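You operate a simulated robot arm through the tools that you are given. There is no shell and no other tool.

Carry out the task below with a simulated robot arm. There is one attempt and no reset: what you move stays moved.

TASK
Warm the steam line up and open the red wheel to FULL.
Fine: black knob to 1.5 bar, blue drain valve open till the tube is empty, only then wheel to WARM; once the lamp is green shut the drain, then FULL; no knock.

Only the result counts: the job must be done as asked and must still hold three seconds after the hand-in. Knocking over, shifting, dropping, spilling or breaking anything else fails it.

THE ROBOT
A 7-joint arm with a fingered hand, fixed in place. Base frame: the origin is at the foot of the arm, x ahead of it, y to its left, z up. Units: m, degrees, N and s.
Its first joint turns from -166.0 to 166.0 degrees. Payload 4 kg.
The tool frame sits at the grasp point between the pads (the TCP): z along the fingers, y along the line on which they close. The tips reach 0.03 m beyond it. Largest opening 0.104 m; the body of the gripper starts 0.035 m behind the TCP. The gripper is a hand of 4 fingers: y runs from the thumb to the fingers, the wrist lies at [-0.015, -0.113, -0.19] in the tool frame, and closing takes about 1.5 s.
Orientation is told as [roll, pitch, yaw] about the base's x, y, z axes, in that order, counted from this pose: with the fingers straight down and the wrist toward the robot, the tool's x, y and z point along [0, 1, 0], [1, 0, 0] and [0, 0, -1] of the base frame.

THE INTERFACE
- The arm moves only by the tool jog_arm. Its arguments are lists of equal length, an entry for each row: "turn": the turn, a rotation vector about the base's x, y, z in degrees, a list of three; "delta_pos": the shift along the base's x, y, z in m, a list of three. In form: {"turn": [[ax, ay, az], ...], "delta_pos": [[x, y, z], ...]}. A call has 1 to 20 rows; each row shifts and turns the commanded pose from where the row before left it. "gripper" is the finger opening in m, from 0 to 0.104, set as the call begins (left out, the last holds). Each row takes 0.2 s and may step no farther than 0.05 m and 8.6 degrees from the row before; otherwise, or with a gripper value out of range, the whole call is refused. A pose out of reach is approached as far as the arm can. The call stops where the force on the tool passes 70 N (or 10 N more than at its start, if that is more) or the arm is blocked; 0.2 s more then pass. Each finger travels about 0.153 m/s and halts on what it meets, pressing with about 29 N; the grip force reading is that of the motor and also rises with nothing between the fingers. The clock runs only during rows and for 0.2 s after the last one: add rows that do not move to give the fingers time. It gives the time, the measured TCP pose, the force on the tool (base axes), the opening and the grip force at its end, in the units of the frame above (readings bear some noise), with the torque about the TCP (base axes, N m) and any sound that the robot's microphone picked up.
- Cameras (640 x 400 px; columns grow to the right, rows downward): "scene" is fixed at [0.0496, 0.4998, 1.6985]; the picture's right is [-0.65, -0.76, 0.00], its down [-0.37, 0.32, -0.87] and it looks along [0.66, -0.57, -0.48] (base axes); focal length 312 px, centre (320, 200). "wrist" rides on the gripper at [0.061, -0.092, -0.13] in the tool frame; the picture's right is [-0.81, 0.28, -0.52], its down [-0.53, -0.71, 0.46] and it looks along [-0.24, 0.64, 0.72] (tool axes); focal length 275 px, centre (320, 200).
- camera(camera): a new picture of that camera. The clock stands still meanwhile.
- set_fingers(index, middle, ring, thumb_bend, thumb_turn): sets how far each is bent, from 0 (flat) to 1 (curled in); at 0.3 the hand is open as for a grip, at 0.7 the pads meet at the TCP. One left out holds its place. A second passes; each finger stops where it meets its share of the squeeze, and holds until it gets a number again. A gripper value or a shape takes the hand back. It gives what a move gives, with no picture; readings hold the bend of each and the force on the fingers (four entries, about 0 where the hand has none), thumb and palm. thumb_turn goes from beside the hand (0) to across from the fingers (1), as for a grip.
- set_grasp(shape): the hand has 4 fingers and takes this shape, open, in about a second: jaw (thumb against the fingers, like two jaws); tri (thumb and two fingers); tip (a fingertip pinch); poke (one finger out to press); point (the index stretched); flat (the hand flat); cup (the hand cupped); fist (a fist). The gripper value then closes the fingers along that shape, each until it touches; the sizes above hold for jaw. It gives what a move gives, with no picture.
- pixel_to_xyz(camera, pixels): for up to 12 pixels [column, row] of the newest picture of that camera ("zoom" is the newest enlarged one), the place [x, y, z] in the base frame of the surface seen there, good to about 0.003 m. The clock stands still meanwhile.
- enlarge(camera, box): a new picture of the part [left, top, right, bottom] of that camera's present view, enlarged. The clock stands still meanwhile.
- sign_off(): hands the job in; it is judged then, once.

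Unless the task says otherwise, let go and move clear before handing in.

The tools are called after "Call:" as name(argument=value, ...) on one line, values as JSON. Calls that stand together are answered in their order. jog_arm: Moves the arm, as the interface text tells. Its arguments: {"type":"object","properties":{"turn":{"type":"array","items":{"type":"array","items":{"type":"number"}}},"delta_pos":{"type":"array","items":{"type":"array","items":{"type":"number"}}},"gripper":{"type":"number"}},"required":["turn","delta_pos"]} The other tools are called the same way: set_grasp (shape) gives the hand a shape; set_fingers (index, middle, ring, thumb_bend, thumb_turn) moves the fingers one by one; camera (camera) takes a picture; pixel_to_xyz (camera, pixels) gives the place of the surface under pixels of a picture; enlarge (camera, box) takes an enlarged picture of a part of a camera's view; sign_off () hands the job in.

At the start:

```text
clock: 0.0
tool_pos: [0.368, -0.2341, 1.3877]
tool_rot: [0.0, -0.1, 0.0]
wrist_force: [-0.5, -0.3, 0.3]
ft_torque: [0.01, 0.01, 0.03]
opening: 0.1035
grip_force: 0.1
shape: jaw
bend: [0.3, 0.3, 0.3, 0.3, 0.98]
finger forces: [0.0, 0.0, 0.1, 0.1, 0.0, 0.1]
```

scene: 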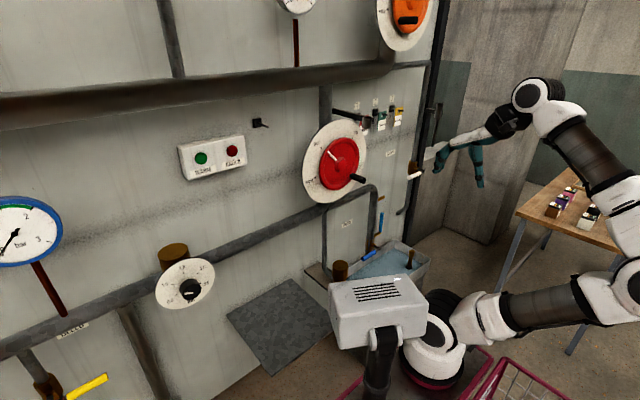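
wrist: 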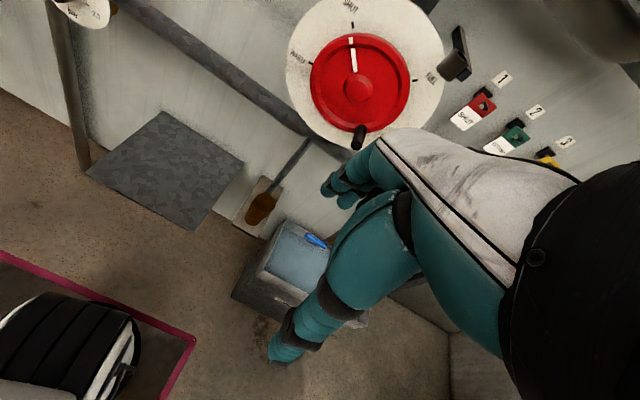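

The scene shows a wall panel with the red wheel around (340,160), the black knob at (188,290), a gauge at (20,230) and a yellow lever at (88,386). I'll enlarge several regions to identify everything before moving.

Call:
enlarge(camera="scene", box=[290, 80, 450, 220])

Call:
enlarge(camera="scene", box=[140, 220, 240, 320])

Call:
enlarge(camera="scene", box=[0, 180, 140, 400])

Call:
enlarge(camera="scene", box=[300, 180, 460, 300])

Call:
enlarge(camera="scene", box=[160, 100, 290, 200])

Call:
enlarge(camera="scene", box=[240, 0, 460, 120])

```text
2.86 times, centred on (370, 150) of scene
```

zoom: 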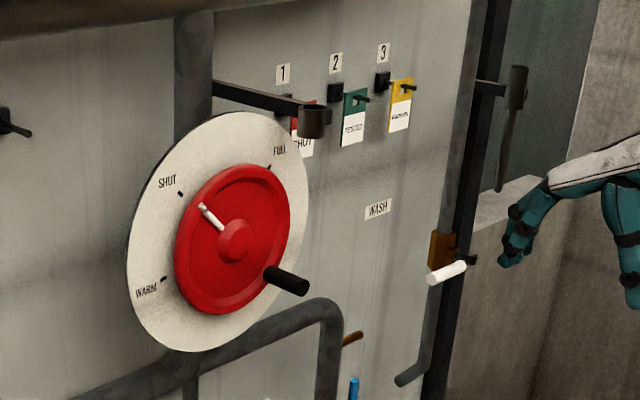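

```text
4.00 times, centred on (190, 270) of scene
```

zoom: 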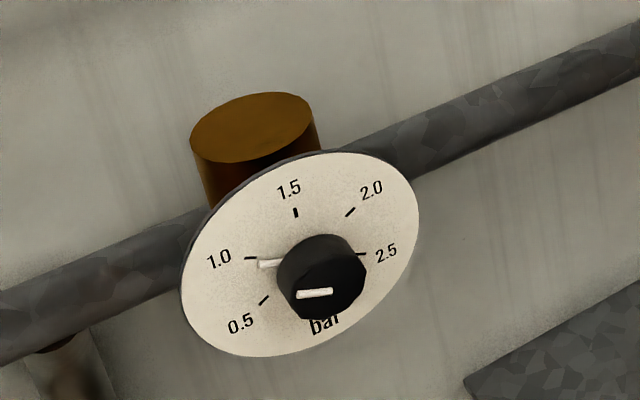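

```text
1.82 times, centred on (70, 290) of scene
```

zoom: 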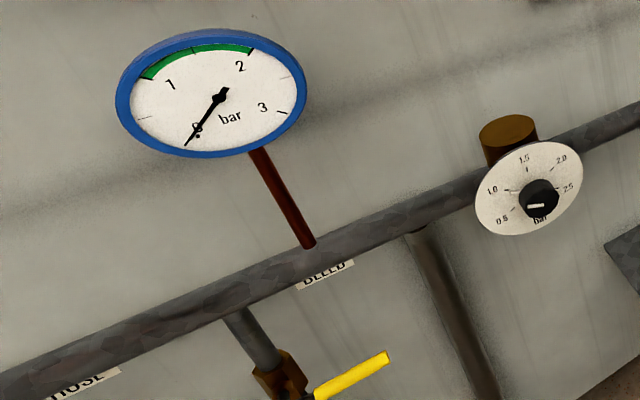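

```text
3.33 times, centred on (380, 240) of scene
```

zoom: 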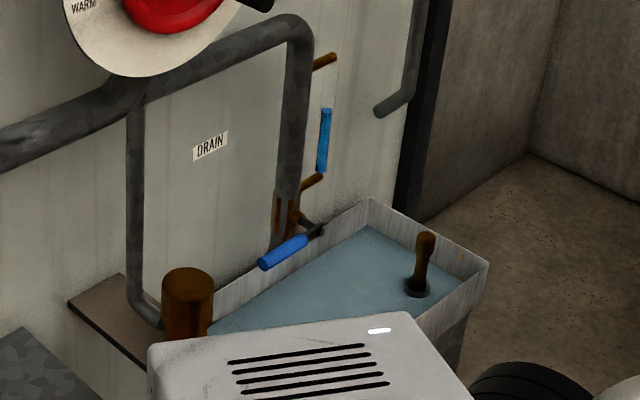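

```text
4.00 times, centred on (225, 150) of scene
```

zoom: 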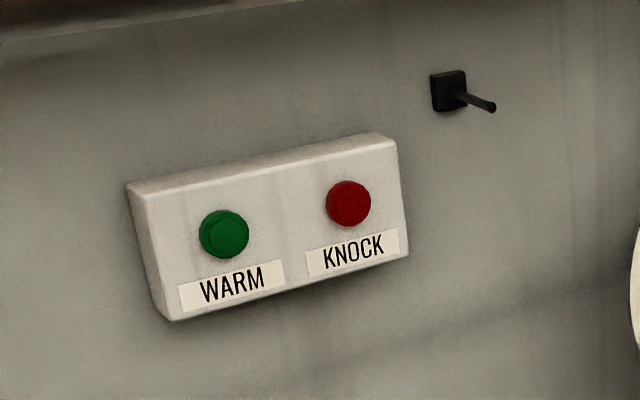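

```text
2.91 times, centred on (350, 60) of scene
```

zoom: 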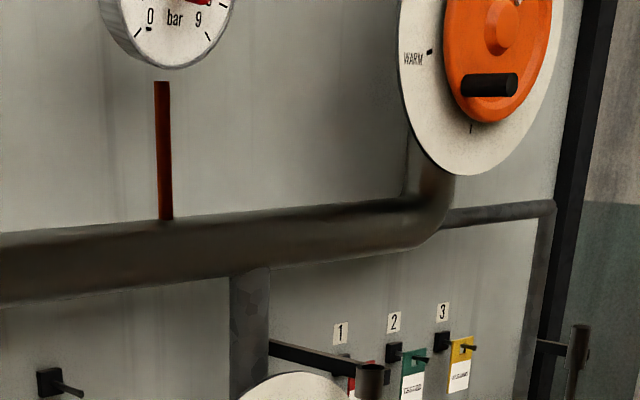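

The knob pointer (zoom ~(270,263)) is near 1.0 bar and the wheel pointer is at SHUT; the drain is the blue handle near scene (370,255) and the sight tube holds blue water at (381,222). I'll measure 3D places of these now.

Call:
camera(camera="scene")

Call:
pixel_to_xyz(camera="scene", pixels=[[250, 90], [250, 220], [120, 150], [341, 163], [357, 179], [334, 157], [311, 180], [190, 293], [178, 295], [370, 256], [380, 222], [420, 165]])

Call:
enlarge(camera="scene", box=[150, 250, 230, 320])

Call:
pixel_to_xyz(camera="zoom", pixels=[[320, 210], [250, 200], [300, 130], [320, 330], [480, 200]])

```text
taken
```

scene: 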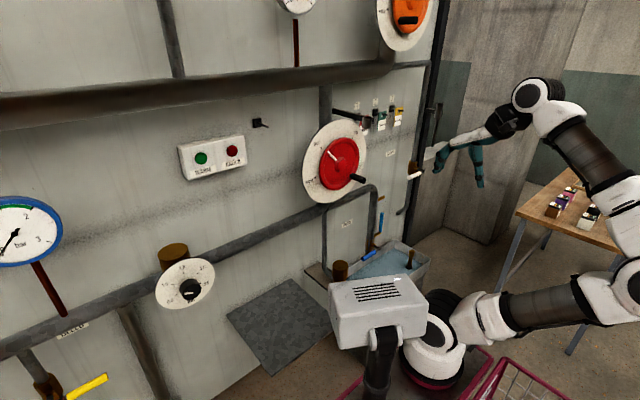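

```text
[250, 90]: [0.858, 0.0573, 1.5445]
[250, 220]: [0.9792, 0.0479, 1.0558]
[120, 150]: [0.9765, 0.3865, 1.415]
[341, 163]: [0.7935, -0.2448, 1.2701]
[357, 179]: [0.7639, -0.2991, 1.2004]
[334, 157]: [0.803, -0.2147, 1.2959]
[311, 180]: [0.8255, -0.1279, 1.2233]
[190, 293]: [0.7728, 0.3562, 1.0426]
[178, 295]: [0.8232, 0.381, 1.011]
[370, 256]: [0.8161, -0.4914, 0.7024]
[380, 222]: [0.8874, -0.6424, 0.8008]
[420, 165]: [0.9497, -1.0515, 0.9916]
```

```text
5.71 times, centred on (190, 285) of scene
```

zoom: 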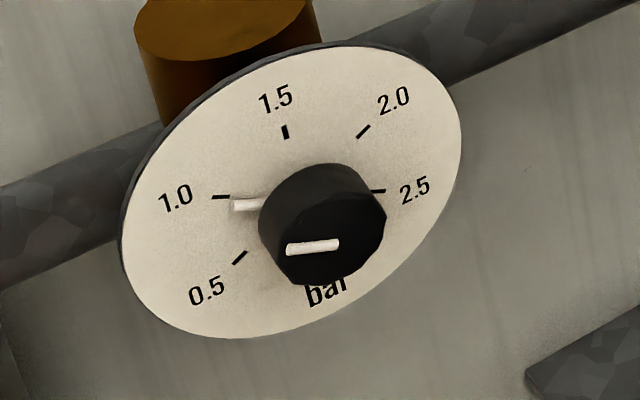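

```text
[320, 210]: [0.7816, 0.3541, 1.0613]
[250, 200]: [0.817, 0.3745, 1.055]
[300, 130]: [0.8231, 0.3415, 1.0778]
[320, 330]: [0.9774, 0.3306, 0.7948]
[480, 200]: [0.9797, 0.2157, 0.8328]
```

The wall is at x≈0.977 facing the robot, the knob's axis along x with its front at x≈0.77. I'll measure ticks on the knob and wheel dials, and the drain handle.

Call:
pixel_to_xyz(camera="zoom", pixels=[[240, 257], [220, 198], [285, 132], [363, 132], [378, 191], [330, 240], [240, 206], [268, 205], [292, 249], [335, 243], [300, 270], [370, 215]])

Call:
enlarge(camera="scene", box=[300, 110, 380, 210])

Call:
pixel_to_xyz(camera="zoom", pixels=[[260, 165], [185, 290], [370, 125], [325, 210], [285, 170], [310, 195], [370, 260], [410, 285], [380, 275], [330, 260], [335, 110], [230, 200]])

```text
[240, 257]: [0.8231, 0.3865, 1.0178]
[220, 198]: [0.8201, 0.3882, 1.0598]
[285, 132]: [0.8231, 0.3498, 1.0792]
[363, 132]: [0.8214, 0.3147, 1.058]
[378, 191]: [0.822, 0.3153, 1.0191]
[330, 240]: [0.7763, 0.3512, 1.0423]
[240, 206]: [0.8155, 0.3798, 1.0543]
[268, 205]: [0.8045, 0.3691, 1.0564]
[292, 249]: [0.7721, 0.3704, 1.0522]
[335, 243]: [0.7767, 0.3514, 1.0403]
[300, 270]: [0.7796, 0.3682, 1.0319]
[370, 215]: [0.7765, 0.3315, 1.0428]
```

```text
4.00 times, centred on (340, 160) of scene
```

zoom: 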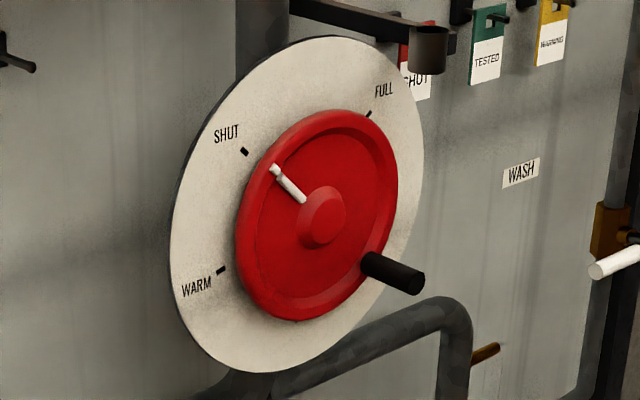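

```text
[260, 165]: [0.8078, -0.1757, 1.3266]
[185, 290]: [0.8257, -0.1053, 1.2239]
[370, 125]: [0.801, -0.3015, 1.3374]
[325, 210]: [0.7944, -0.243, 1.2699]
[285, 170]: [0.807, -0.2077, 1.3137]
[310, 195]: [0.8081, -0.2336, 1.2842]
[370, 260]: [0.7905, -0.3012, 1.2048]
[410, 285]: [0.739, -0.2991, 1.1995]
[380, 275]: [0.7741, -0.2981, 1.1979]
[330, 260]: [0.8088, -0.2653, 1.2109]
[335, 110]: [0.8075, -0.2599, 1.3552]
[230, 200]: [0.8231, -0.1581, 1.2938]
```

Knob: centre ≈(y 0.351, z 1.038), ticks 60° per 0.5 bar with 1.5 at the top; pointer at 1.0. I'll now measure wheel ticks, the drain lever and surrounding obstacles.

Call:
pixel_to_xyz(camera="zoom", pixels=[[245, 151], [221, 270], [369, 114], [275, 168], [305, 202], [430, 45], [410, 70], [365, 255], [430, 270]])

Call:
pixel_to_xyz(camera="scene", pixels=[[380, 295], [340, 270], [280, 330], [430, 320], [382, 350], [400, 262], [478, 240], [465, 330], [500, 120], [260, 380], [440, 160]])

Call:
enlarge(camera="scene", box=[345, 200, 415, 280])

Call:
pixel_to_xyz(camera="zoom", pixels=[[160, 305], [200, 285], [240, 265], [275, 250], [290, 225], [225, 200], [340, 70], [337, 150], [315, 190], [340, 20], [215, 250], [300, 300]])

```text
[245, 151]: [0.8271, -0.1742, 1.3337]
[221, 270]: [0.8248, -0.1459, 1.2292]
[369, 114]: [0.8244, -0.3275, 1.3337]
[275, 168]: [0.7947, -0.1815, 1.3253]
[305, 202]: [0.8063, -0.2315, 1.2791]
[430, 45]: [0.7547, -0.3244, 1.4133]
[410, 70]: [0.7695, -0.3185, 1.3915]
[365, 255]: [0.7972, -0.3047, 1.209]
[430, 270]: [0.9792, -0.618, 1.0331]
```

```text
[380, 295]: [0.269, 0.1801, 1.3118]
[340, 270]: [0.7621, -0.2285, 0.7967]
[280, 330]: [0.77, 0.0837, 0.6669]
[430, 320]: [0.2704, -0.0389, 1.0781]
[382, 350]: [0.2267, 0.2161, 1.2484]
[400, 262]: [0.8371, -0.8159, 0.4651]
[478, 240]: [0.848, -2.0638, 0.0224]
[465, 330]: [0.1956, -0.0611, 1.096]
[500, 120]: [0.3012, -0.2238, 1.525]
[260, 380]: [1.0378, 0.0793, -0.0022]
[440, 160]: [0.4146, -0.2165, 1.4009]
```

```text
5.00 times, centred on (380, 240) of scene
```

zoom: 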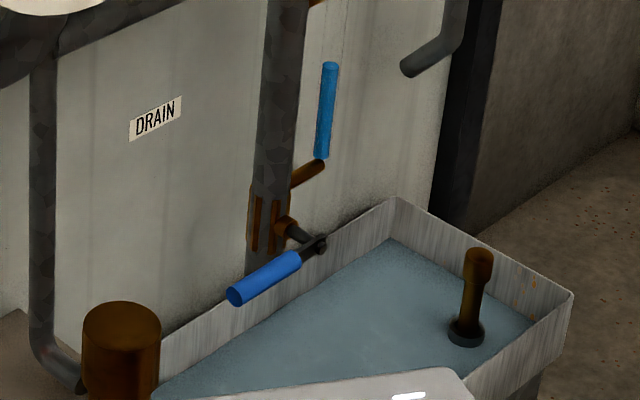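

```text
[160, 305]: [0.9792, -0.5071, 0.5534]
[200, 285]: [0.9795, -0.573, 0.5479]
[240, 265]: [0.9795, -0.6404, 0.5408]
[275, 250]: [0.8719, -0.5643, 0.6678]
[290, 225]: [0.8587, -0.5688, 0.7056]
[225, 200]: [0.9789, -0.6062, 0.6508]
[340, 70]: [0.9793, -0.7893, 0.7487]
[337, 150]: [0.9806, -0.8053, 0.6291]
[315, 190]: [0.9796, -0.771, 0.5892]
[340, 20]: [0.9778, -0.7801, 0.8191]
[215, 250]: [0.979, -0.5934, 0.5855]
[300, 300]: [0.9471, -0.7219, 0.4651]
```

My last picks missed the lever; the lever runs from zoom (235,296) to (318,245). Re-measuring it plus the grey box and arm links for collision planning.

Call:
pixel_to_xyz(camera="zoom", pixels=[[235, 297], [265, 279], [298, 259], [318, 243], [290, 228], [322, 155], [330, 70], [327, 110], [120, 310], [300, 180], [265, 230], [476, 255]])

Call:
pixel_to_xyz(camera="scene", pixels=[[335, 290], [425, 310], [345, 340], [395, 280], [480, 310], [530, 310], [620, 280], [600, 180], [560, 110], [530, 95], [380, 385], [440, 290]])

Call:
enlarge(camera="scene", box=[320, 250, 640, 400])

Call:
enlarge(camera="wrist", box=[220, 0, 460, 150])

```text
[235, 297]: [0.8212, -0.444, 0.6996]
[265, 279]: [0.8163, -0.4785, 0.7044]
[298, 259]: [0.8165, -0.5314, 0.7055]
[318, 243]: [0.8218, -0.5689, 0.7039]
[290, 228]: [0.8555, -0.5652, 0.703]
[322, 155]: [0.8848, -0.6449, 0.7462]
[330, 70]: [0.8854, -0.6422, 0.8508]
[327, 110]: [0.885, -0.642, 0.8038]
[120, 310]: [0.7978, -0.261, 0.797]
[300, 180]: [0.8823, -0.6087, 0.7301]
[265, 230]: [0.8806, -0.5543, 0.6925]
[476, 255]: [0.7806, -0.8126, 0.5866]
```

```text
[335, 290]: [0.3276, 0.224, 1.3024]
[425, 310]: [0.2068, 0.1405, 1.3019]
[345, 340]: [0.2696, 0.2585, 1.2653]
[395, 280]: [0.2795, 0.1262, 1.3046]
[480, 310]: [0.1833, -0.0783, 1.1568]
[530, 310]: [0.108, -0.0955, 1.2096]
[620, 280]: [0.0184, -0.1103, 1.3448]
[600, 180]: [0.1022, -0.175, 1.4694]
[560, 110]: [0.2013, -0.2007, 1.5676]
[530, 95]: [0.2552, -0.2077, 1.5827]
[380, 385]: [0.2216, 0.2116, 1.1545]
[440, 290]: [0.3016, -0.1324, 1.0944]
```

```text
2.00 times, centred on (480, 325) of scene
```

zoom: 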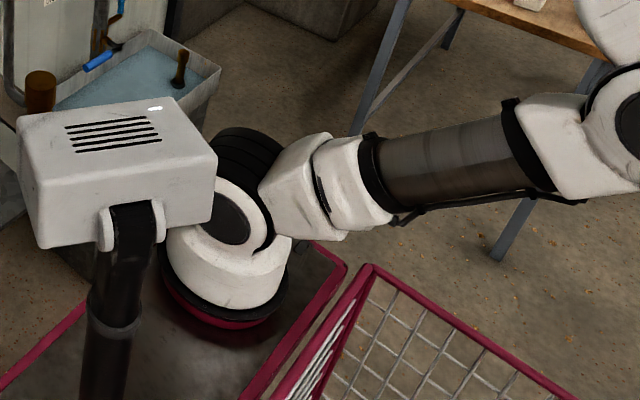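

```text
2.67 times, centred on (340, 75) of wrist
```

zoom: 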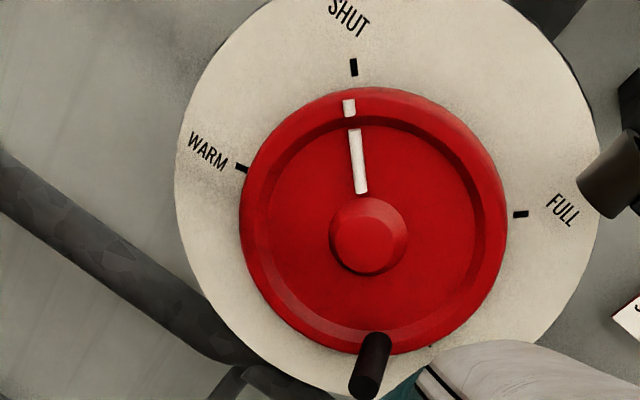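

The wheel dial in the wrist zoom: WARM is about 90° counter-clockwise of SHUT, FULL about the same clockwise; the drain lever runs along y from pivot (0.84,-0.57,0.703) to tip (0.82,-0.44,0.70). I'll probe the arm base region for clearance.

Call:
pixel_to_xyz(camera="scene", pixels=[[430, 345], [445, 350], [475, 355], [490, 360], [432, 315], [445, 265], [435, 370], [345, 390], [540, 365], [410, 350], [500, 330], [380, 300]])

Call:
pixel_to_xyz(camera="wrist", pixels=[[352, 24], [310, 63], [415, 80], [350, 40], [356, 70], [357, 88], [360, 140], [450, 50], [485, 92], [280, 120]])

```text
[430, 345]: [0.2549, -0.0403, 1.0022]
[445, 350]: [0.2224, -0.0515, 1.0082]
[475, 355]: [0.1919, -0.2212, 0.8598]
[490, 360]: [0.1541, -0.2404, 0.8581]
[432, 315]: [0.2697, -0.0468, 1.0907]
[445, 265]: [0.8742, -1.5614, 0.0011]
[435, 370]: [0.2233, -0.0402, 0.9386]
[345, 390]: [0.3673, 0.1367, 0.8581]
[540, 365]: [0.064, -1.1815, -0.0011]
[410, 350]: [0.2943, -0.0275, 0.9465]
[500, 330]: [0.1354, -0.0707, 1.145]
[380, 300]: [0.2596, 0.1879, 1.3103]
```

```text
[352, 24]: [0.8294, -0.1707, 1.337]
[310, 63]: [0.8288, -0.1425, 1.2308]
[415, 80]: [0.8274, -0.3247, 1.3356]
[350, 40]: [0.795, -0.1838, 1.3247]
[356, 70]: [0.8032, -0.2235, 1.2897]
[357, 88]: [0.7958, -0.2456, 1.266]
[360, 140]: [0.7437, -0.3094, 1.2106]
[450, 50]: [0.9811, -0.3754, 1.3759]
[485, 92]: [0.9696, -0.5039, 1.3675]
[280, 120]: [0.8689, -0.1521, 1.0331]
```

The arm stands on a cart deck (z≈0.86) with its mount near (0.22,-0.05), and a grey box head near (0.27,0.18,1.30) must be avoided. First I'll rotate the hand to point forward (+x) while moving ahead, staying clear of the wheel.

Call:
jog_arm(turn=[[0, -8.2, 0], [0, -8.2, 0], [0, -8.2, 0], [0, -8.2, 0], [0, -8.2, 0], [0, -8.2, 0], [0, -8.2, 0], [0, -8.2, 0], [0, -8.2, 0], [0, -8.2, 0], [0, -8, 0]], delta_pos=[[0.012, 0, 0], [0.012, 0, 0], [0.012, 0, 0], [0.012, 0, 0], [0.012, 0, 0], [0.012, 0, 0], [0.012, 0, 0], [0.012, 0, 0], [0.012, 0, 0], [0.012, 0, 0], [0.012, 0, 0]])

Call:
camera(camera="scene")

Call:
camera(camera="wrist")

```text
clock: 2.4
tool_pos: [0.5029, -0.2489, 1.4122]
tool_rot: [-96.6, -89.9, 96.8]
wrist_force: [-0.7, -0.5, 0.0]
ft_torque: [0.0, 0.0, -0.02]
opening: 0.1037
grip_force: 0.1
shape: jaw
bend: [0.3, 0.3, 0.3, 0.3, 0.98]
finger forces: [0.0, 0.0, 0.0, 0.0, 0.0, 0.1]
out of reach, approached as far as the arm can: row 10, 11
```

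```text
taken
```

scene: 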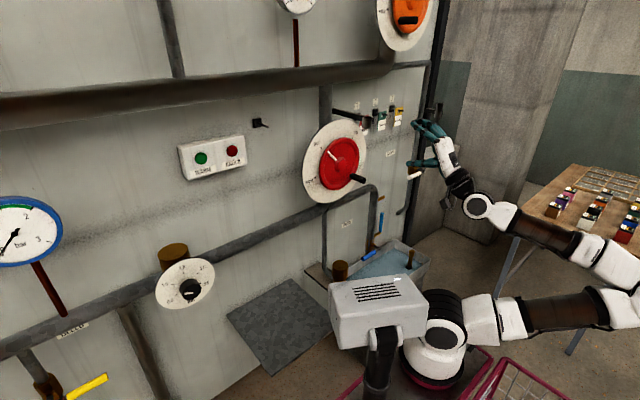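

```text
taken
```

wrist: 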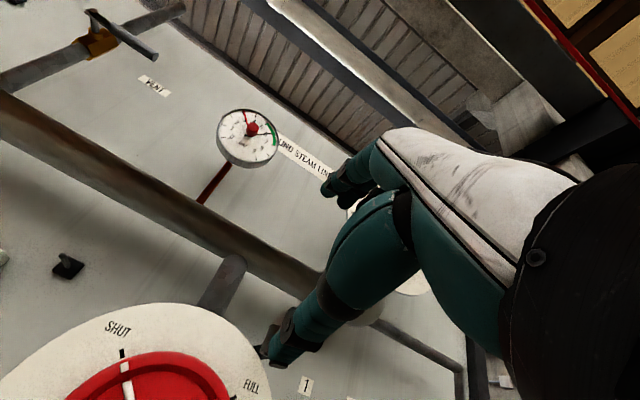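

The hand now points at the wall with slight reach limit (z ended 1.412). I'll move left and down toward the knob in a first stage, keeping tips well off the wall.

Call:
jog_arm(turn=[[0, 0, 0], [0, 0, 0], [0, 0, 0], [0, 0, 0], [0, 0, 0], [0, 0, 0], [0, 0, 0], [0, 0, 0], [0, 0, 0], [0, 0, 0]], delta_pos=[[0.01, 0.03, -0.028], [0.01, 0.03, -0.028], [0.01, 0.03, -0.028], [0.01, 0.03, -0.028], [0.01, 0.03, -0.028], [0.01, 0.03, -0.028], [0.01, 0.03, -0.028], [0.01, 0.03, -0.028], [0.01, 0.03, -0.028], [0.01, 0.03, -0.028]])

Call:
camera(camera="scene")

Call:
camera(camera="wrist")

```text
clock: 4.6
tool_pos: [0.7033, -0.0221, 1.3333]
tool_rot: [169.7, -90.0, -169.6]
wrist_force: [-0.5, -0.4, -0.1]
ft_torque: [0.0, 0.07, 0.01]
opening: 0.1037
grip_force: 0.0
shape: jaw
bend: [0.3, 0.3, 0.3, 0.3, 0.98]
finger forces: [0.1, 0.0, 0.0, 0.1, 0.0, 0.1]
out of reach, approached as far as the arm can: row 1, 2, 3, 4, 5, 6, 7, 8, 9, 10
```

```text
taken
```

scene: 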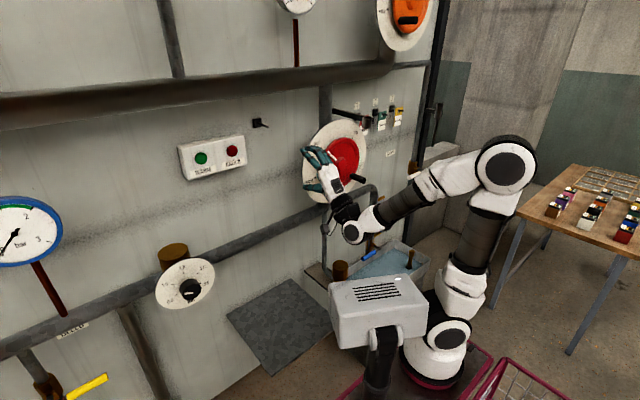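

```text
taken
```

wrist: 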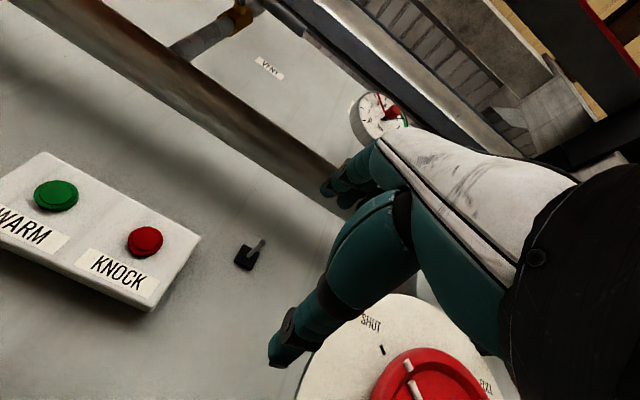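

The pose fell short of the command since the wrist was too near the shoulder (now at 0.703,-0.022,1.333). I'll make a small probing step in +y to see where the commanded pose sits.

Call:
jog_arm(turn=[[0, 0, 0]], delta_pos=[[0, 0.03, 0]])

Call:
pixel_to_xyz(camera="scene", pixels=[[200, 158], [240, 160], [262, 122], [185, 165], [233, 151], [375, 120], [362, 124], [335, 115], [45, 230]])

```text
clock: 5.0
tool_pos: [0.7034, 0.0067, 1.3338]
tool_rot: [128.4, -90.0, -128.5]
wrist_force: [0.8, -1.0, -0.1]
ft_torque: [0.0, -0.02, -0.03]
opening: 0.1035
grip_force: 0.0
shape: jaw
bend: [0.3, 0.3, 0.3, 0.3, 0.98]
finger forces: [0.1, 0.1, 0.0, 0.0, 0.0, 0.1]
```

```text
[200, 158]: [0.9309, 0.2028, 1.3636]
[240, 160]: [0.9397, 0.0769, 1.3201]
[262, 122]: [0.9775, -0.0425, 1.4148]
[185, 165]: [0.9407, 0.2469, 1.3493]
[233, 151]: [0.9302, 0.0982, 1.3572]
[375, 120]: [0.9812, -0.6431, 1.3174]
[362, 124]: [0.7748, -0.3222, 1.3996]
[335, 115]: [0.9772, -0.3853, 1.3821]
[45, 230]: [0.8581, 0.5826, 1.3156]
```

The command now follows the reached pose and the step worked. I'll move left to y≈0.35 first at this height, then check before descending.

Call:
jog_arm(turn=[[0, 0, 0], [0, 0, 0], [0, 0, 0], [0, 0, 0], [0, 0, 0], [0, 0, 0], [0, 0, 0], [0, 0, 0]], delta_pos=[[0, 0.043, 0], [0, 0.043, 0], [0, 0.043, 0], [0, 0.043, 0], [0, 0.043, 0], [0, 0.043, 0], [0, 0.043, 0], [0, 0.043, 0]])

Call:
camera(camera="scene")

Call:
camera(camera="wrist")

```text
clock: 6.8
tool_pos: [0.7027, 0.3504, 1.3344]
tool_rot: [143.9, -89.9, -143.9]
wrist_force: [0.7, -0.9, -0.3]
ft_torque: [0.0, -0.01, 0.05]
opening: 0.104
grip_force: 0.2
shape: jaw
bend: [0.3, 0.3, 0.3, 0.3, 0.98]
finger forces: [0.0, 0.0, 0.0, 0.0, 0.0, 0.0]
```

```text
taken
```

scene: 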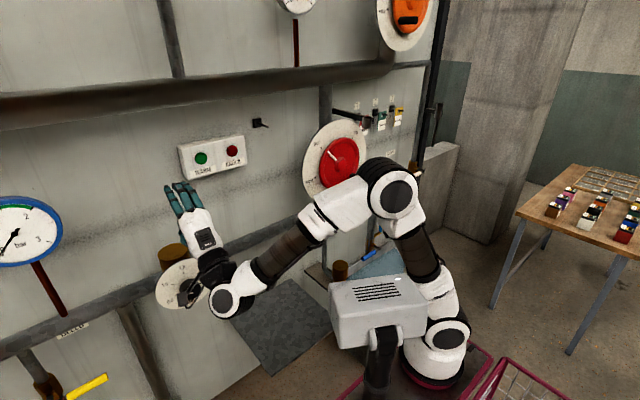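

```text
taken
```

wrist: 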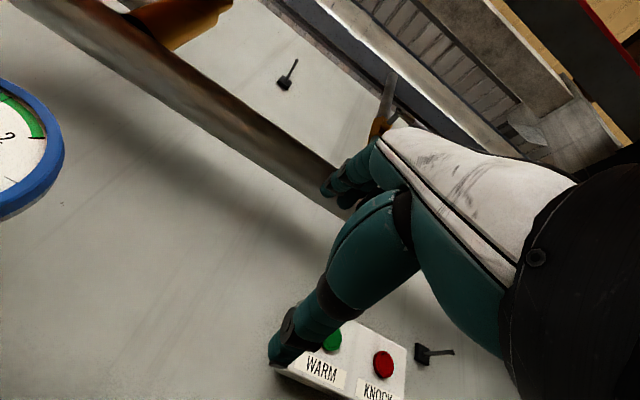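

The hand is at y 0.350, z 1.334; the arm clears the grey box. Descending to z≈1.12 then checking.

Call:
jog_arm(turn=[[0, 0, 0], [0, 0, 0], [0, 0, 0], [0, 0, 0], [0, 0, 0]], delta_pos=[[0, 0, -0.04], [0, 0, -0.04], [0, 0, -0.04], [0, 0, -0.04], [0, 0, -0.04]])

Call:
camera(camera="scene")

Call:
camera(camera="wrist")

```text
clock: 8.0
tool_pos: [0.7028, 0.3529, 1.1345]
tool_rot: [-165.6, -89.9, 165.5]
wrist_force: [-0.3, -0.5, -1.1]
ft_torque: [-0.01, 0.0, -0.03]
opening: 0.1038
grip_force: 0.1
shape: jaw
bend: [0.3, 0.3, 0.3, 0.3, 0.98]
finger forces: [0.0, 0.0, 0.1, 0.0, 0.1, 0.0]
```

```text
taken
```

scene: 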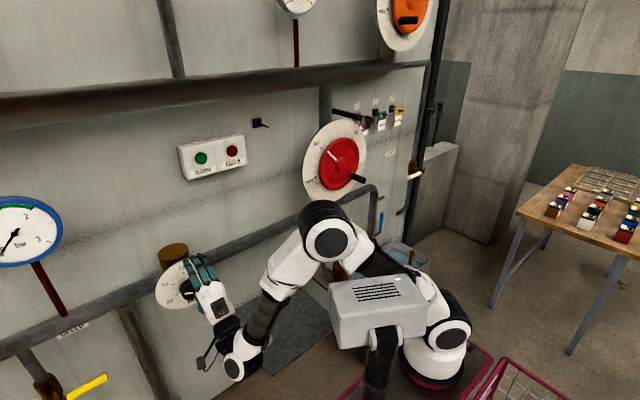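

```text
taken
```

wrist: 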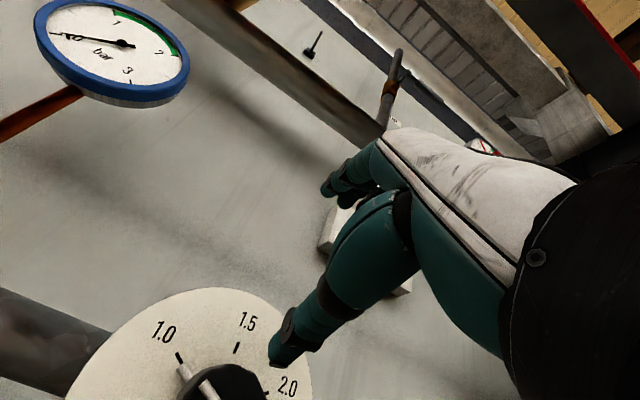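

The 1.0–2.0 ticks and pointer are visible under the hand (wrist (180,365)). Centre of the knob is (y 0.351, z 1.0385); I'll descend level with it.

Call:
jog_arm(turn=[[0, 0, 0], [0, 0, 0], [0, 0, 0]], delta_pos=[[0, -0.001, -0.032], [0, -0.001, -0.032], [0, 0, -0.032]])

Call:
camera(camera="scene")

Call:
camera(camera="wrist")

Call:
enlarge(camera="scene", box=[150, 230, 270, 390])

```text
clock: 8.8
tool_pos: [0.7022, 0.3495, 1.0376]
tool_rot: [173.0, -90.0, -172.8]
wrist_force: [0.2, -0.4, -1.5]
ft_torque: [0.0, -0.02, 0.02]
opening: 0.1039
grip_force: 0.0
shape: jaw
bend: [0.3, 0.3, 0.3, 0.3, 0.98]
finger forces: [0.0, 0.0, 0.0, 0.0, 0.0, 0.0]
```

```text
taken
```

scene: 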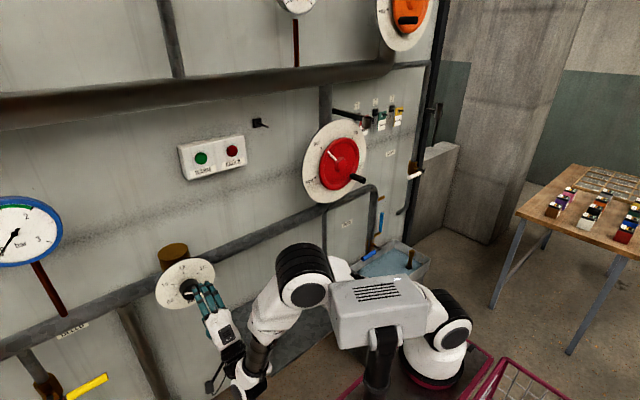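

```text
taken
```

wrist: 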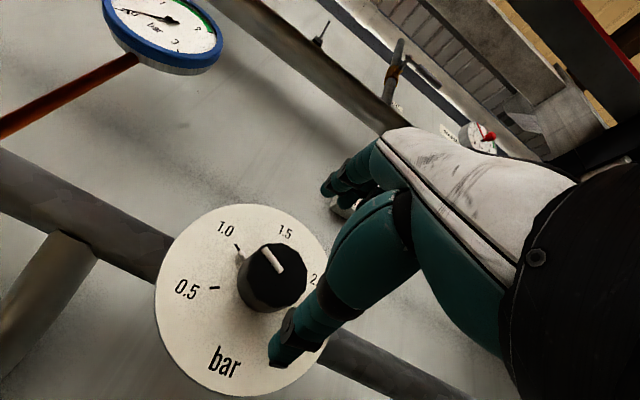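

```text
2.50 times, centred on (210, 310) of scene
```

zoom: 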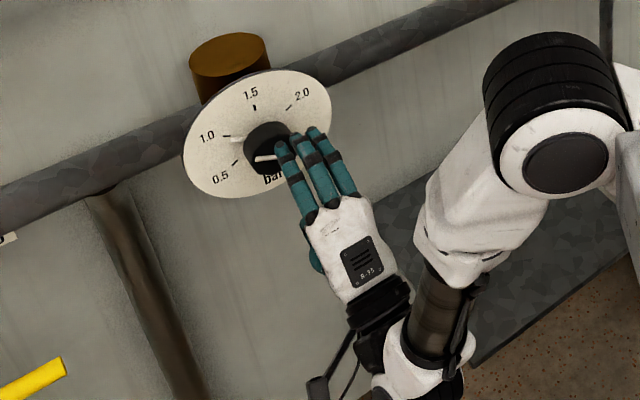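

The three fingers are above and the thumb below the knob line. Advancing to x≈0.771 with the hand open around the knob.

Call:
jog_arm(turn=[[0, 0, 0], [0, 0, 0], [0, 0, 0]], delta_pos=[[0.025, 0.001, 0.0005], [0.025, 0, 0.0005], [0.019, 0, 0]])

Call:
camera(camera="wrist")

Call:
enlarge(camera="scene", box=[150, 230, 250, 330])

```text
clock: 9.6
tool_pos: [0.771, 0.3508, 1.0386]
tool_rot: [-70.6, -89.9, 70.6]
wrist_force: [0.0, 0.4, -0.2]
ft_torque: [0.04, 0.01, -0.04]
opening: 0.1034
grip_force: 0.1
shape: jaw
bend: [0.3, 0.3, 0.3, 0.3, 0.98]
finger forces: [0.0, 0.0, 0.0, 0.1, 0.0, 0.0]
```

```text
taken
```

wrist: 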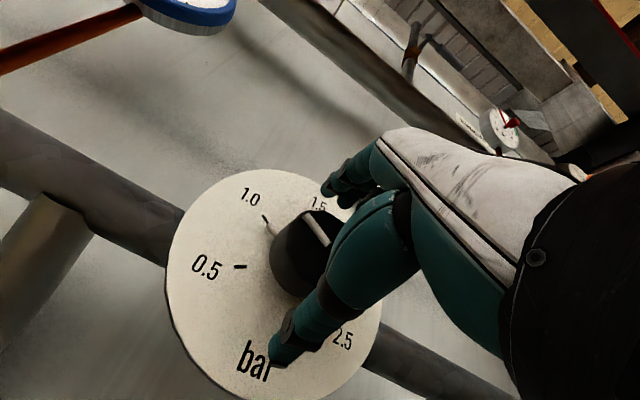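

```text
4.00 times, centred on (200, 280) of scene
```

zoom: 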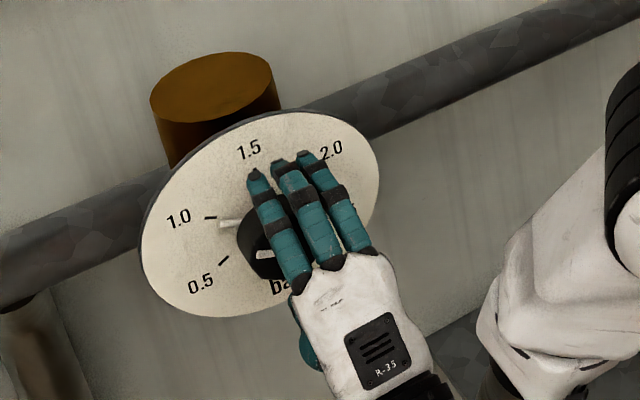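

The hand is positioned around the knob (tips just short of the dial). Closing on it with waiting rows.

Call:
jog_arm(turn=[[0, 0, 0], [0, 0, 0], [0, 0, 0], [0, 0, 0], [0, 0, 0], [0, 0, 0], [0, 0, 0]], delta_pos=[[0, 0, 0], [0, 0, 0], [0, 0, 0], [0, 0, 0], [0, 0, 0], [0, 0, 0], [0, 0, 0]], gripper=0.02)

Call:
camera(camera="wrist")

Call:
enlarge(camera="scene", box=[150, 230, 250, 330])

```text
clock: 11.2
tool_pos: [0.771, 0.3512, 1.0393]
tool_rot: [-45.0, -90.0, 44.8]
wrist_force: [2.2, -0.4, -4.3]
ft_torque: [-0.01, 0.09, 0.03]
opening: 0.0455
grip_force: 29.5
shape: jaw
bend: [0.74, 0.47, 0.49, 0.72, 1.0]
finger forces: [14.4, 8.1, 0.1, 0.0, 26.8, 0.0]
```

```text
taken
```

wrist: 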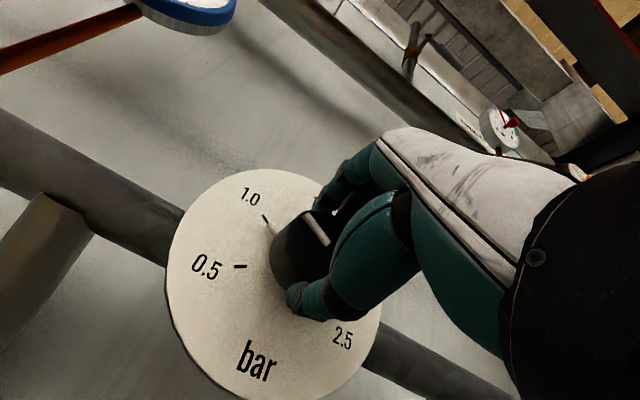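

```text
4.00 times, centred on (200, 280) of scene
```

zoom: 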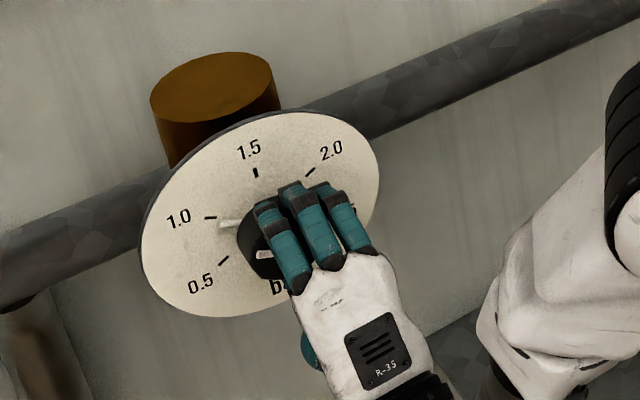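

The knob is gripped (grip force 29.5). I'll turn clockwise (+x rotation) by 24° first and look at whether the knob follows.

Call:
jog_arm(turn=[[6, 0, 0], [6, 0, 0], [6, 0, 0], [6, 0, 0]], delta_pos=[[0, 0, 0], [0, 0, 0], [0, 0, 0], [0, 0, 0]])

Call:
camera(camera="wrist")

Call:
enlarge(camera="scene", box=[150, 230, 250, 330])

```text
clock: 12.2
tool_pos: [0.7715, 0.3517, 1.0388]
tool_rot: [89.9, -66.0, -89.9]
wrist_force: [-1.4, 4.1, -1.6]
ft_torque: [-0.1, 0.0, 0.04]
opening: 0.0457
grip_force: 28.7
shape: jaw
bend: [0.74, 0.47, 0.49, 0.72, 1.0]
finger forces: [15.7, 8.3, 0.0, 0.1, 27.5, 0.1]
```

```text
taken
```

wrist: 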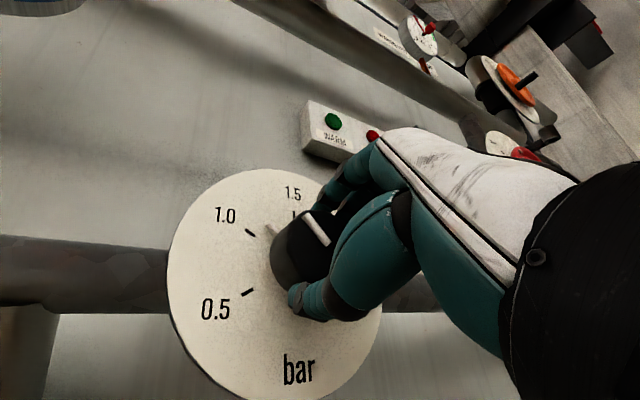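

```text
4.00 times, centred on (200, 280) of scene
```

zoom: 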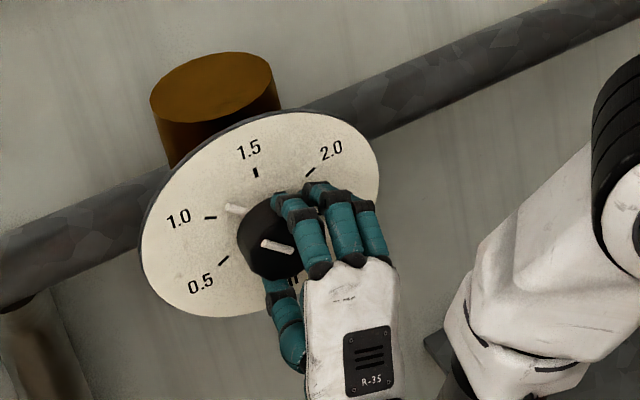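

The knob follows (mark now points up-left in zoom (277,247)). Turning a further 34°.

Call:
jog_arm(turn=[[7, 0, 0], [7, 0, 0], [7, 0, 0], [7, 0, 0], [6, 0, 0]], delta_pos=[[0, 0, 0], [0, 0, 0], [0, 0, 0], [0, 0, 0], [0, 0, 0]])

Call:
camera(camera="wrist")

Call:
enlarge(camera="scene", box=[160, 250, 230, 310])

```text
clock: 13.4
tool_pos: [0.7715, 0.3513, 1.0386]
tool_rot: [90.0, -31.8, -90.0]
wrist_force: [-4.8, 5.0, 2.2]
ft_torque: [-0.11, -0.09, 0.12]
opening: 0.0456
grip_force: 29.3
shape: jaw
bend: [0.74, 0.47, 0.49, 0.72, 1.0]
finger forces: [16.1, 7.4, 0.1, 0.1, 27.6, 0.0]
```

```text
taken
```

wrist: 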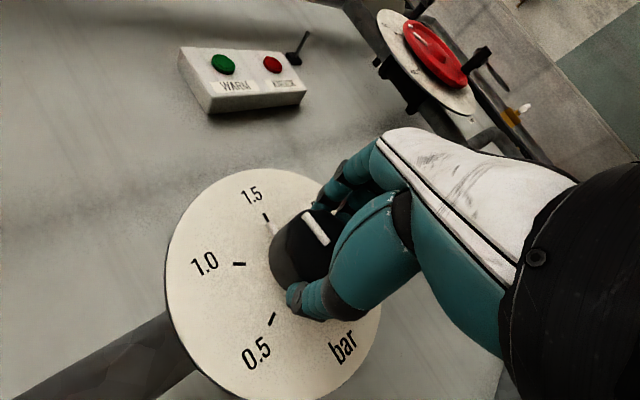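

```text
6.67 times, centred on (195, 280) of scene
```

zoom: 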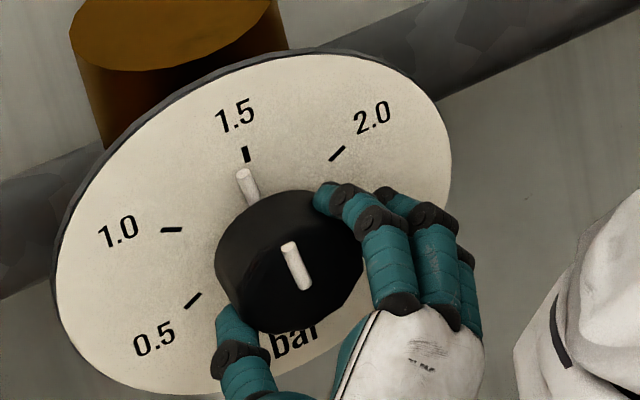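

The pointer tip (zoom (242,174)) is just short of the 1.5 tick (246,153). I'll measure points to get the exact remaining angle.

Call:
pixel_to_xyz(camera="zoom", pixels=[[246, 153], [242, 174], [247, 186], [252, 197], [289, 246], [293, 256], [299, 271], [304, 285], [171, 230], [192, 300], [338, 153]])

Call:
pixel_to_xyz(camera="wrist", pixels=[[266, 217], [239, 264], [272, 319], [267, 228], [307, 214], [313, 224], [320, 234], [325, 243]])

Call:
enlarge(camera="wrist", box=[220, 180, 350, 260])

```text
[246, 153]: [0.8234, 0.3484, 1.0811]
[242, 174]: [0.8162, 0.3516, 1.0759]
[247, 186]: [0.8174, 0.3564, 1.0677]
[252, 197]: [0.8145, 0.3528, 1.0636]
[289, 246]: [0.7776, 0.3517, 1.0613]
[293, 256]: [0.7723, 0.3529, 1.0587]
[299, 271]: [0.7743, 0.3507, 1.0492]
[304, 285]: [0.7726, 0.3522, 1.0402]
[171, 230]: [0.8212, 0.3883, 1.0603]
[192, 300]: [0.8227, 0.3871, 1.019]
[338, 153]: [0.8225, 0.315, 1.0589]
```

```text
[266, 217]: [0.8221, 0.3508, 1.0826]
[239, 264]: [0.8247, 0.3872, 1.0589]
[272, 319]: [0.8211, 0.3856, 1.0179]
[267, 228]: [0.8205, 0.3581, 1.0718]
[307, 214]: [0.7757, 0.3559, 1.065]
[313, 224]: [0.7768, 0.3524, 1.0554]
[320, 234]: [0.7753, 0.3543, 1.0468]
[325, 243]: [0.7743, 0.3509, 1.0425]
```

```text
4.92 times, centred on (285, 220) of wrist
```

zoom: 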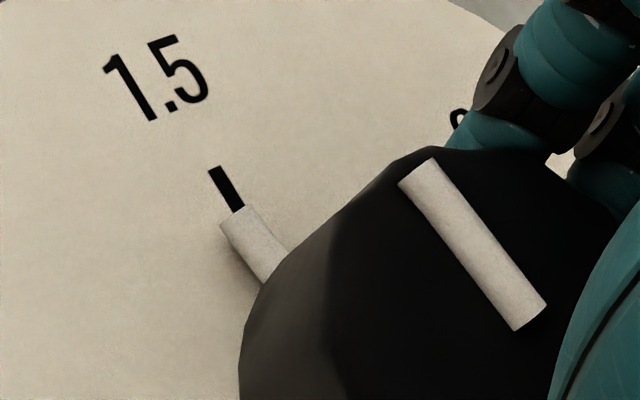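

Comparing mark and tick directions in the wrist zoom (pointer slope ~37° vs tick ~29°), about 6° remain. Turning +6°.

Call:
jog_arm(turn=[[3, 0, 0], [3, 0, 0], [0, 0, 0]], delta_pos=[[0, 0, 0], [0, 0, 0], [0, 0, 0]])

Call:
enlarge(camera="wrist", box=[220, 180, 350, 260])

Call:
enlarge(camera="scene", box=[160, 250, 230, 310])

```text
clock: 14.2
tool_pos: [0.7716, 0.3512, 1.0388]
tool_rot: [89.9, -26.0, -89.8]
wrist_force: [-2.9, 7.5, 2.6]
ft_torque: [-0.01, -0.04, 0.16]
opening: 0.0456
grip_force: 29.5
shape: jaw
bend: [0.74, 0.47, 0.49, 0.72, 1.0]
finger forces: [15.5, 7.4, 0.1, 0.0, 28.3, 0.0]
```

```text
4.92 times, centred on (285, 220) of wrist
```

zoom: 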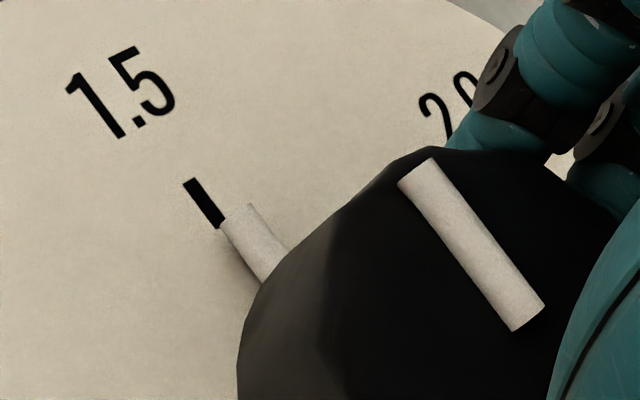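

```text
6.67 times, centred on (195, 280) of scene
```

zoom: 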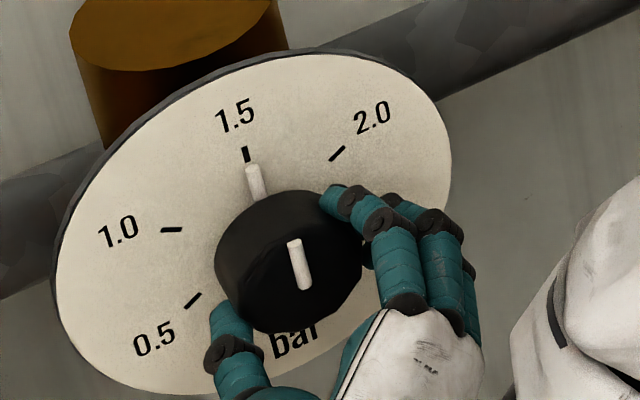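

Pointer and 1.5 tick are now aligned within a couple of degrees (wrist zoom tick (204,203), pointer (240,215)). I'll open the hand and look again before retreating.

Call:
jog_arm(turn=[[0, 0, 0], [0, 0, 0], [0, 0, 0], [0, 0, 0], [0, 0, 0]], delta_pos=[[0, 0, 0], [0, 0, 0], [0, 0, 0], [0, 0, 0], [0, 0, 0]], gripper=0.104)

Call:
jog_arm(turn=[[0, 0, 0], [0, 0, 0], [0, 0, 0]], delta_pos=[[-0.025, 0, 0], [-0.025, 0, 0], [-0.025, 0, 0]])

Call:
enlarge(camera="scene", box=[160, 250, 230, 310])

Call:
camera(camera="wrist")

Call:
camera(camera="scene")

```text
clock: 15.4
tool_pos: [0.771, 0.35, 1.0394]
tool_rot: [89.9, -26.1, -90.0]
wrist_force: [0.0, -0.1, -1.3]
ft_torque: [0.01, 0.01, 0.01]
opening: 0.1036
grip_force: 0.0
shape: jaw
bend: [0.3, 0.3, 0.3, 0.3, 0.98]
finger forces: [0.1, 0.0, 0.0, 0.0, 0.0, 0.0]
```

```text
clock: 16.2
tool_pos: [0.6962, 0.3507, 1.0384]
tool_rot: [90.0, -26.0, -89.9]
wrist_force: [0.2, 0.1, -0.2]
ft_torque: [0.0, -0.02, -0.04]
opening: 0.1036
grip_force: 0.1
shape: jaw
bend: [0.3, 0.3, 0.3, 0.3, 0.98]
finger forces: [0.1, 0.0, 0.0, 0.0, 0.0, 0.0]
```

```text
6.67 times, centred on (195, 280) of scene
```

zoom: 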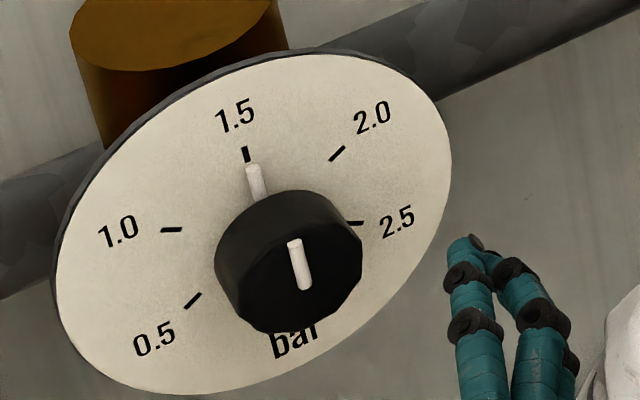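

```text
taken
```

wrist: 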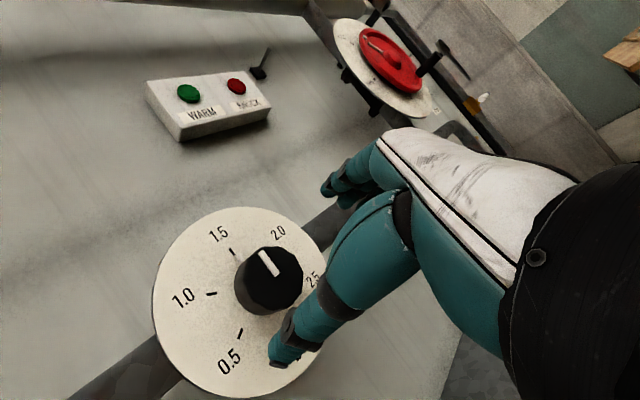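

```text
taken
```

scene: 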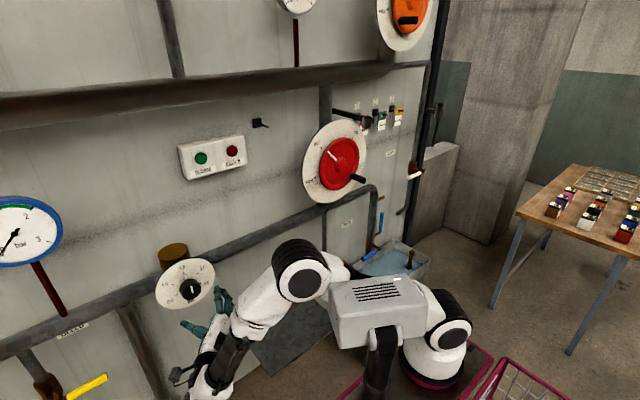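

In the scene zoom the pointer (ratio 8:31) is parallel to the dial-centre-to-1.5-tick line (18:73), so the knob is at 1.5 within ~2°. Next I'll travel right, below the wheel, towards the blue drain lever, in stages.

Call:
jog_arm(turn=[[0, 0, 0], [0, 0, 0], [0, 0, 0], [0, 0, 0], [0, 0, 0], [0, 0, 0], [0, 0, 0]], delta_pos=[[0, -0.04, -0.03], [0, -0.04, -0.03], [0, -0.04, -0.03], [0.02, -0.045, 0], [0.02, -0.045, 0], [0, -0.045, 0], [0, -0.045, 0]])

Call:
camera(camera="scene")

Call:
camera(camera="wrist")

```text
clock: 17.8
tool_pos: [0.7382, 0.0498, 0.947]
tool_rot: [89.9, -26.0, -89.9]
wrist_force: [-0.6, 0.0, 0.8]
ft_torque: [0.0, 0.04, 0.0]
opening: 0.1036
grip_force: 0.0
shape: jaw
bend: [0.3, 0.3, 0.3, 0.3, 0.98]
finger forces: [0.0, 0.0, 0.0, 0.0, 0.1, 0.0]
```

```text
taken
```

scene: 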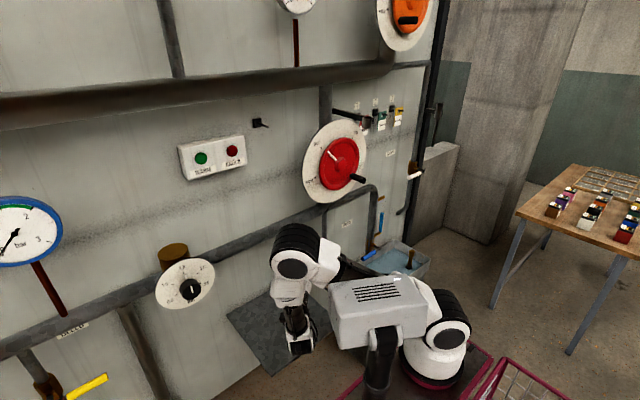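

```text
taken
```

wrist: 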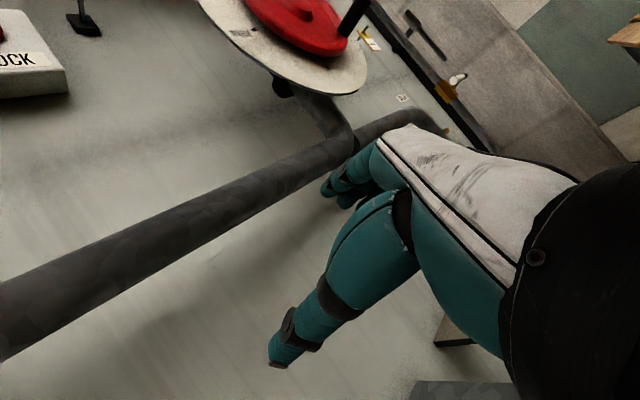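

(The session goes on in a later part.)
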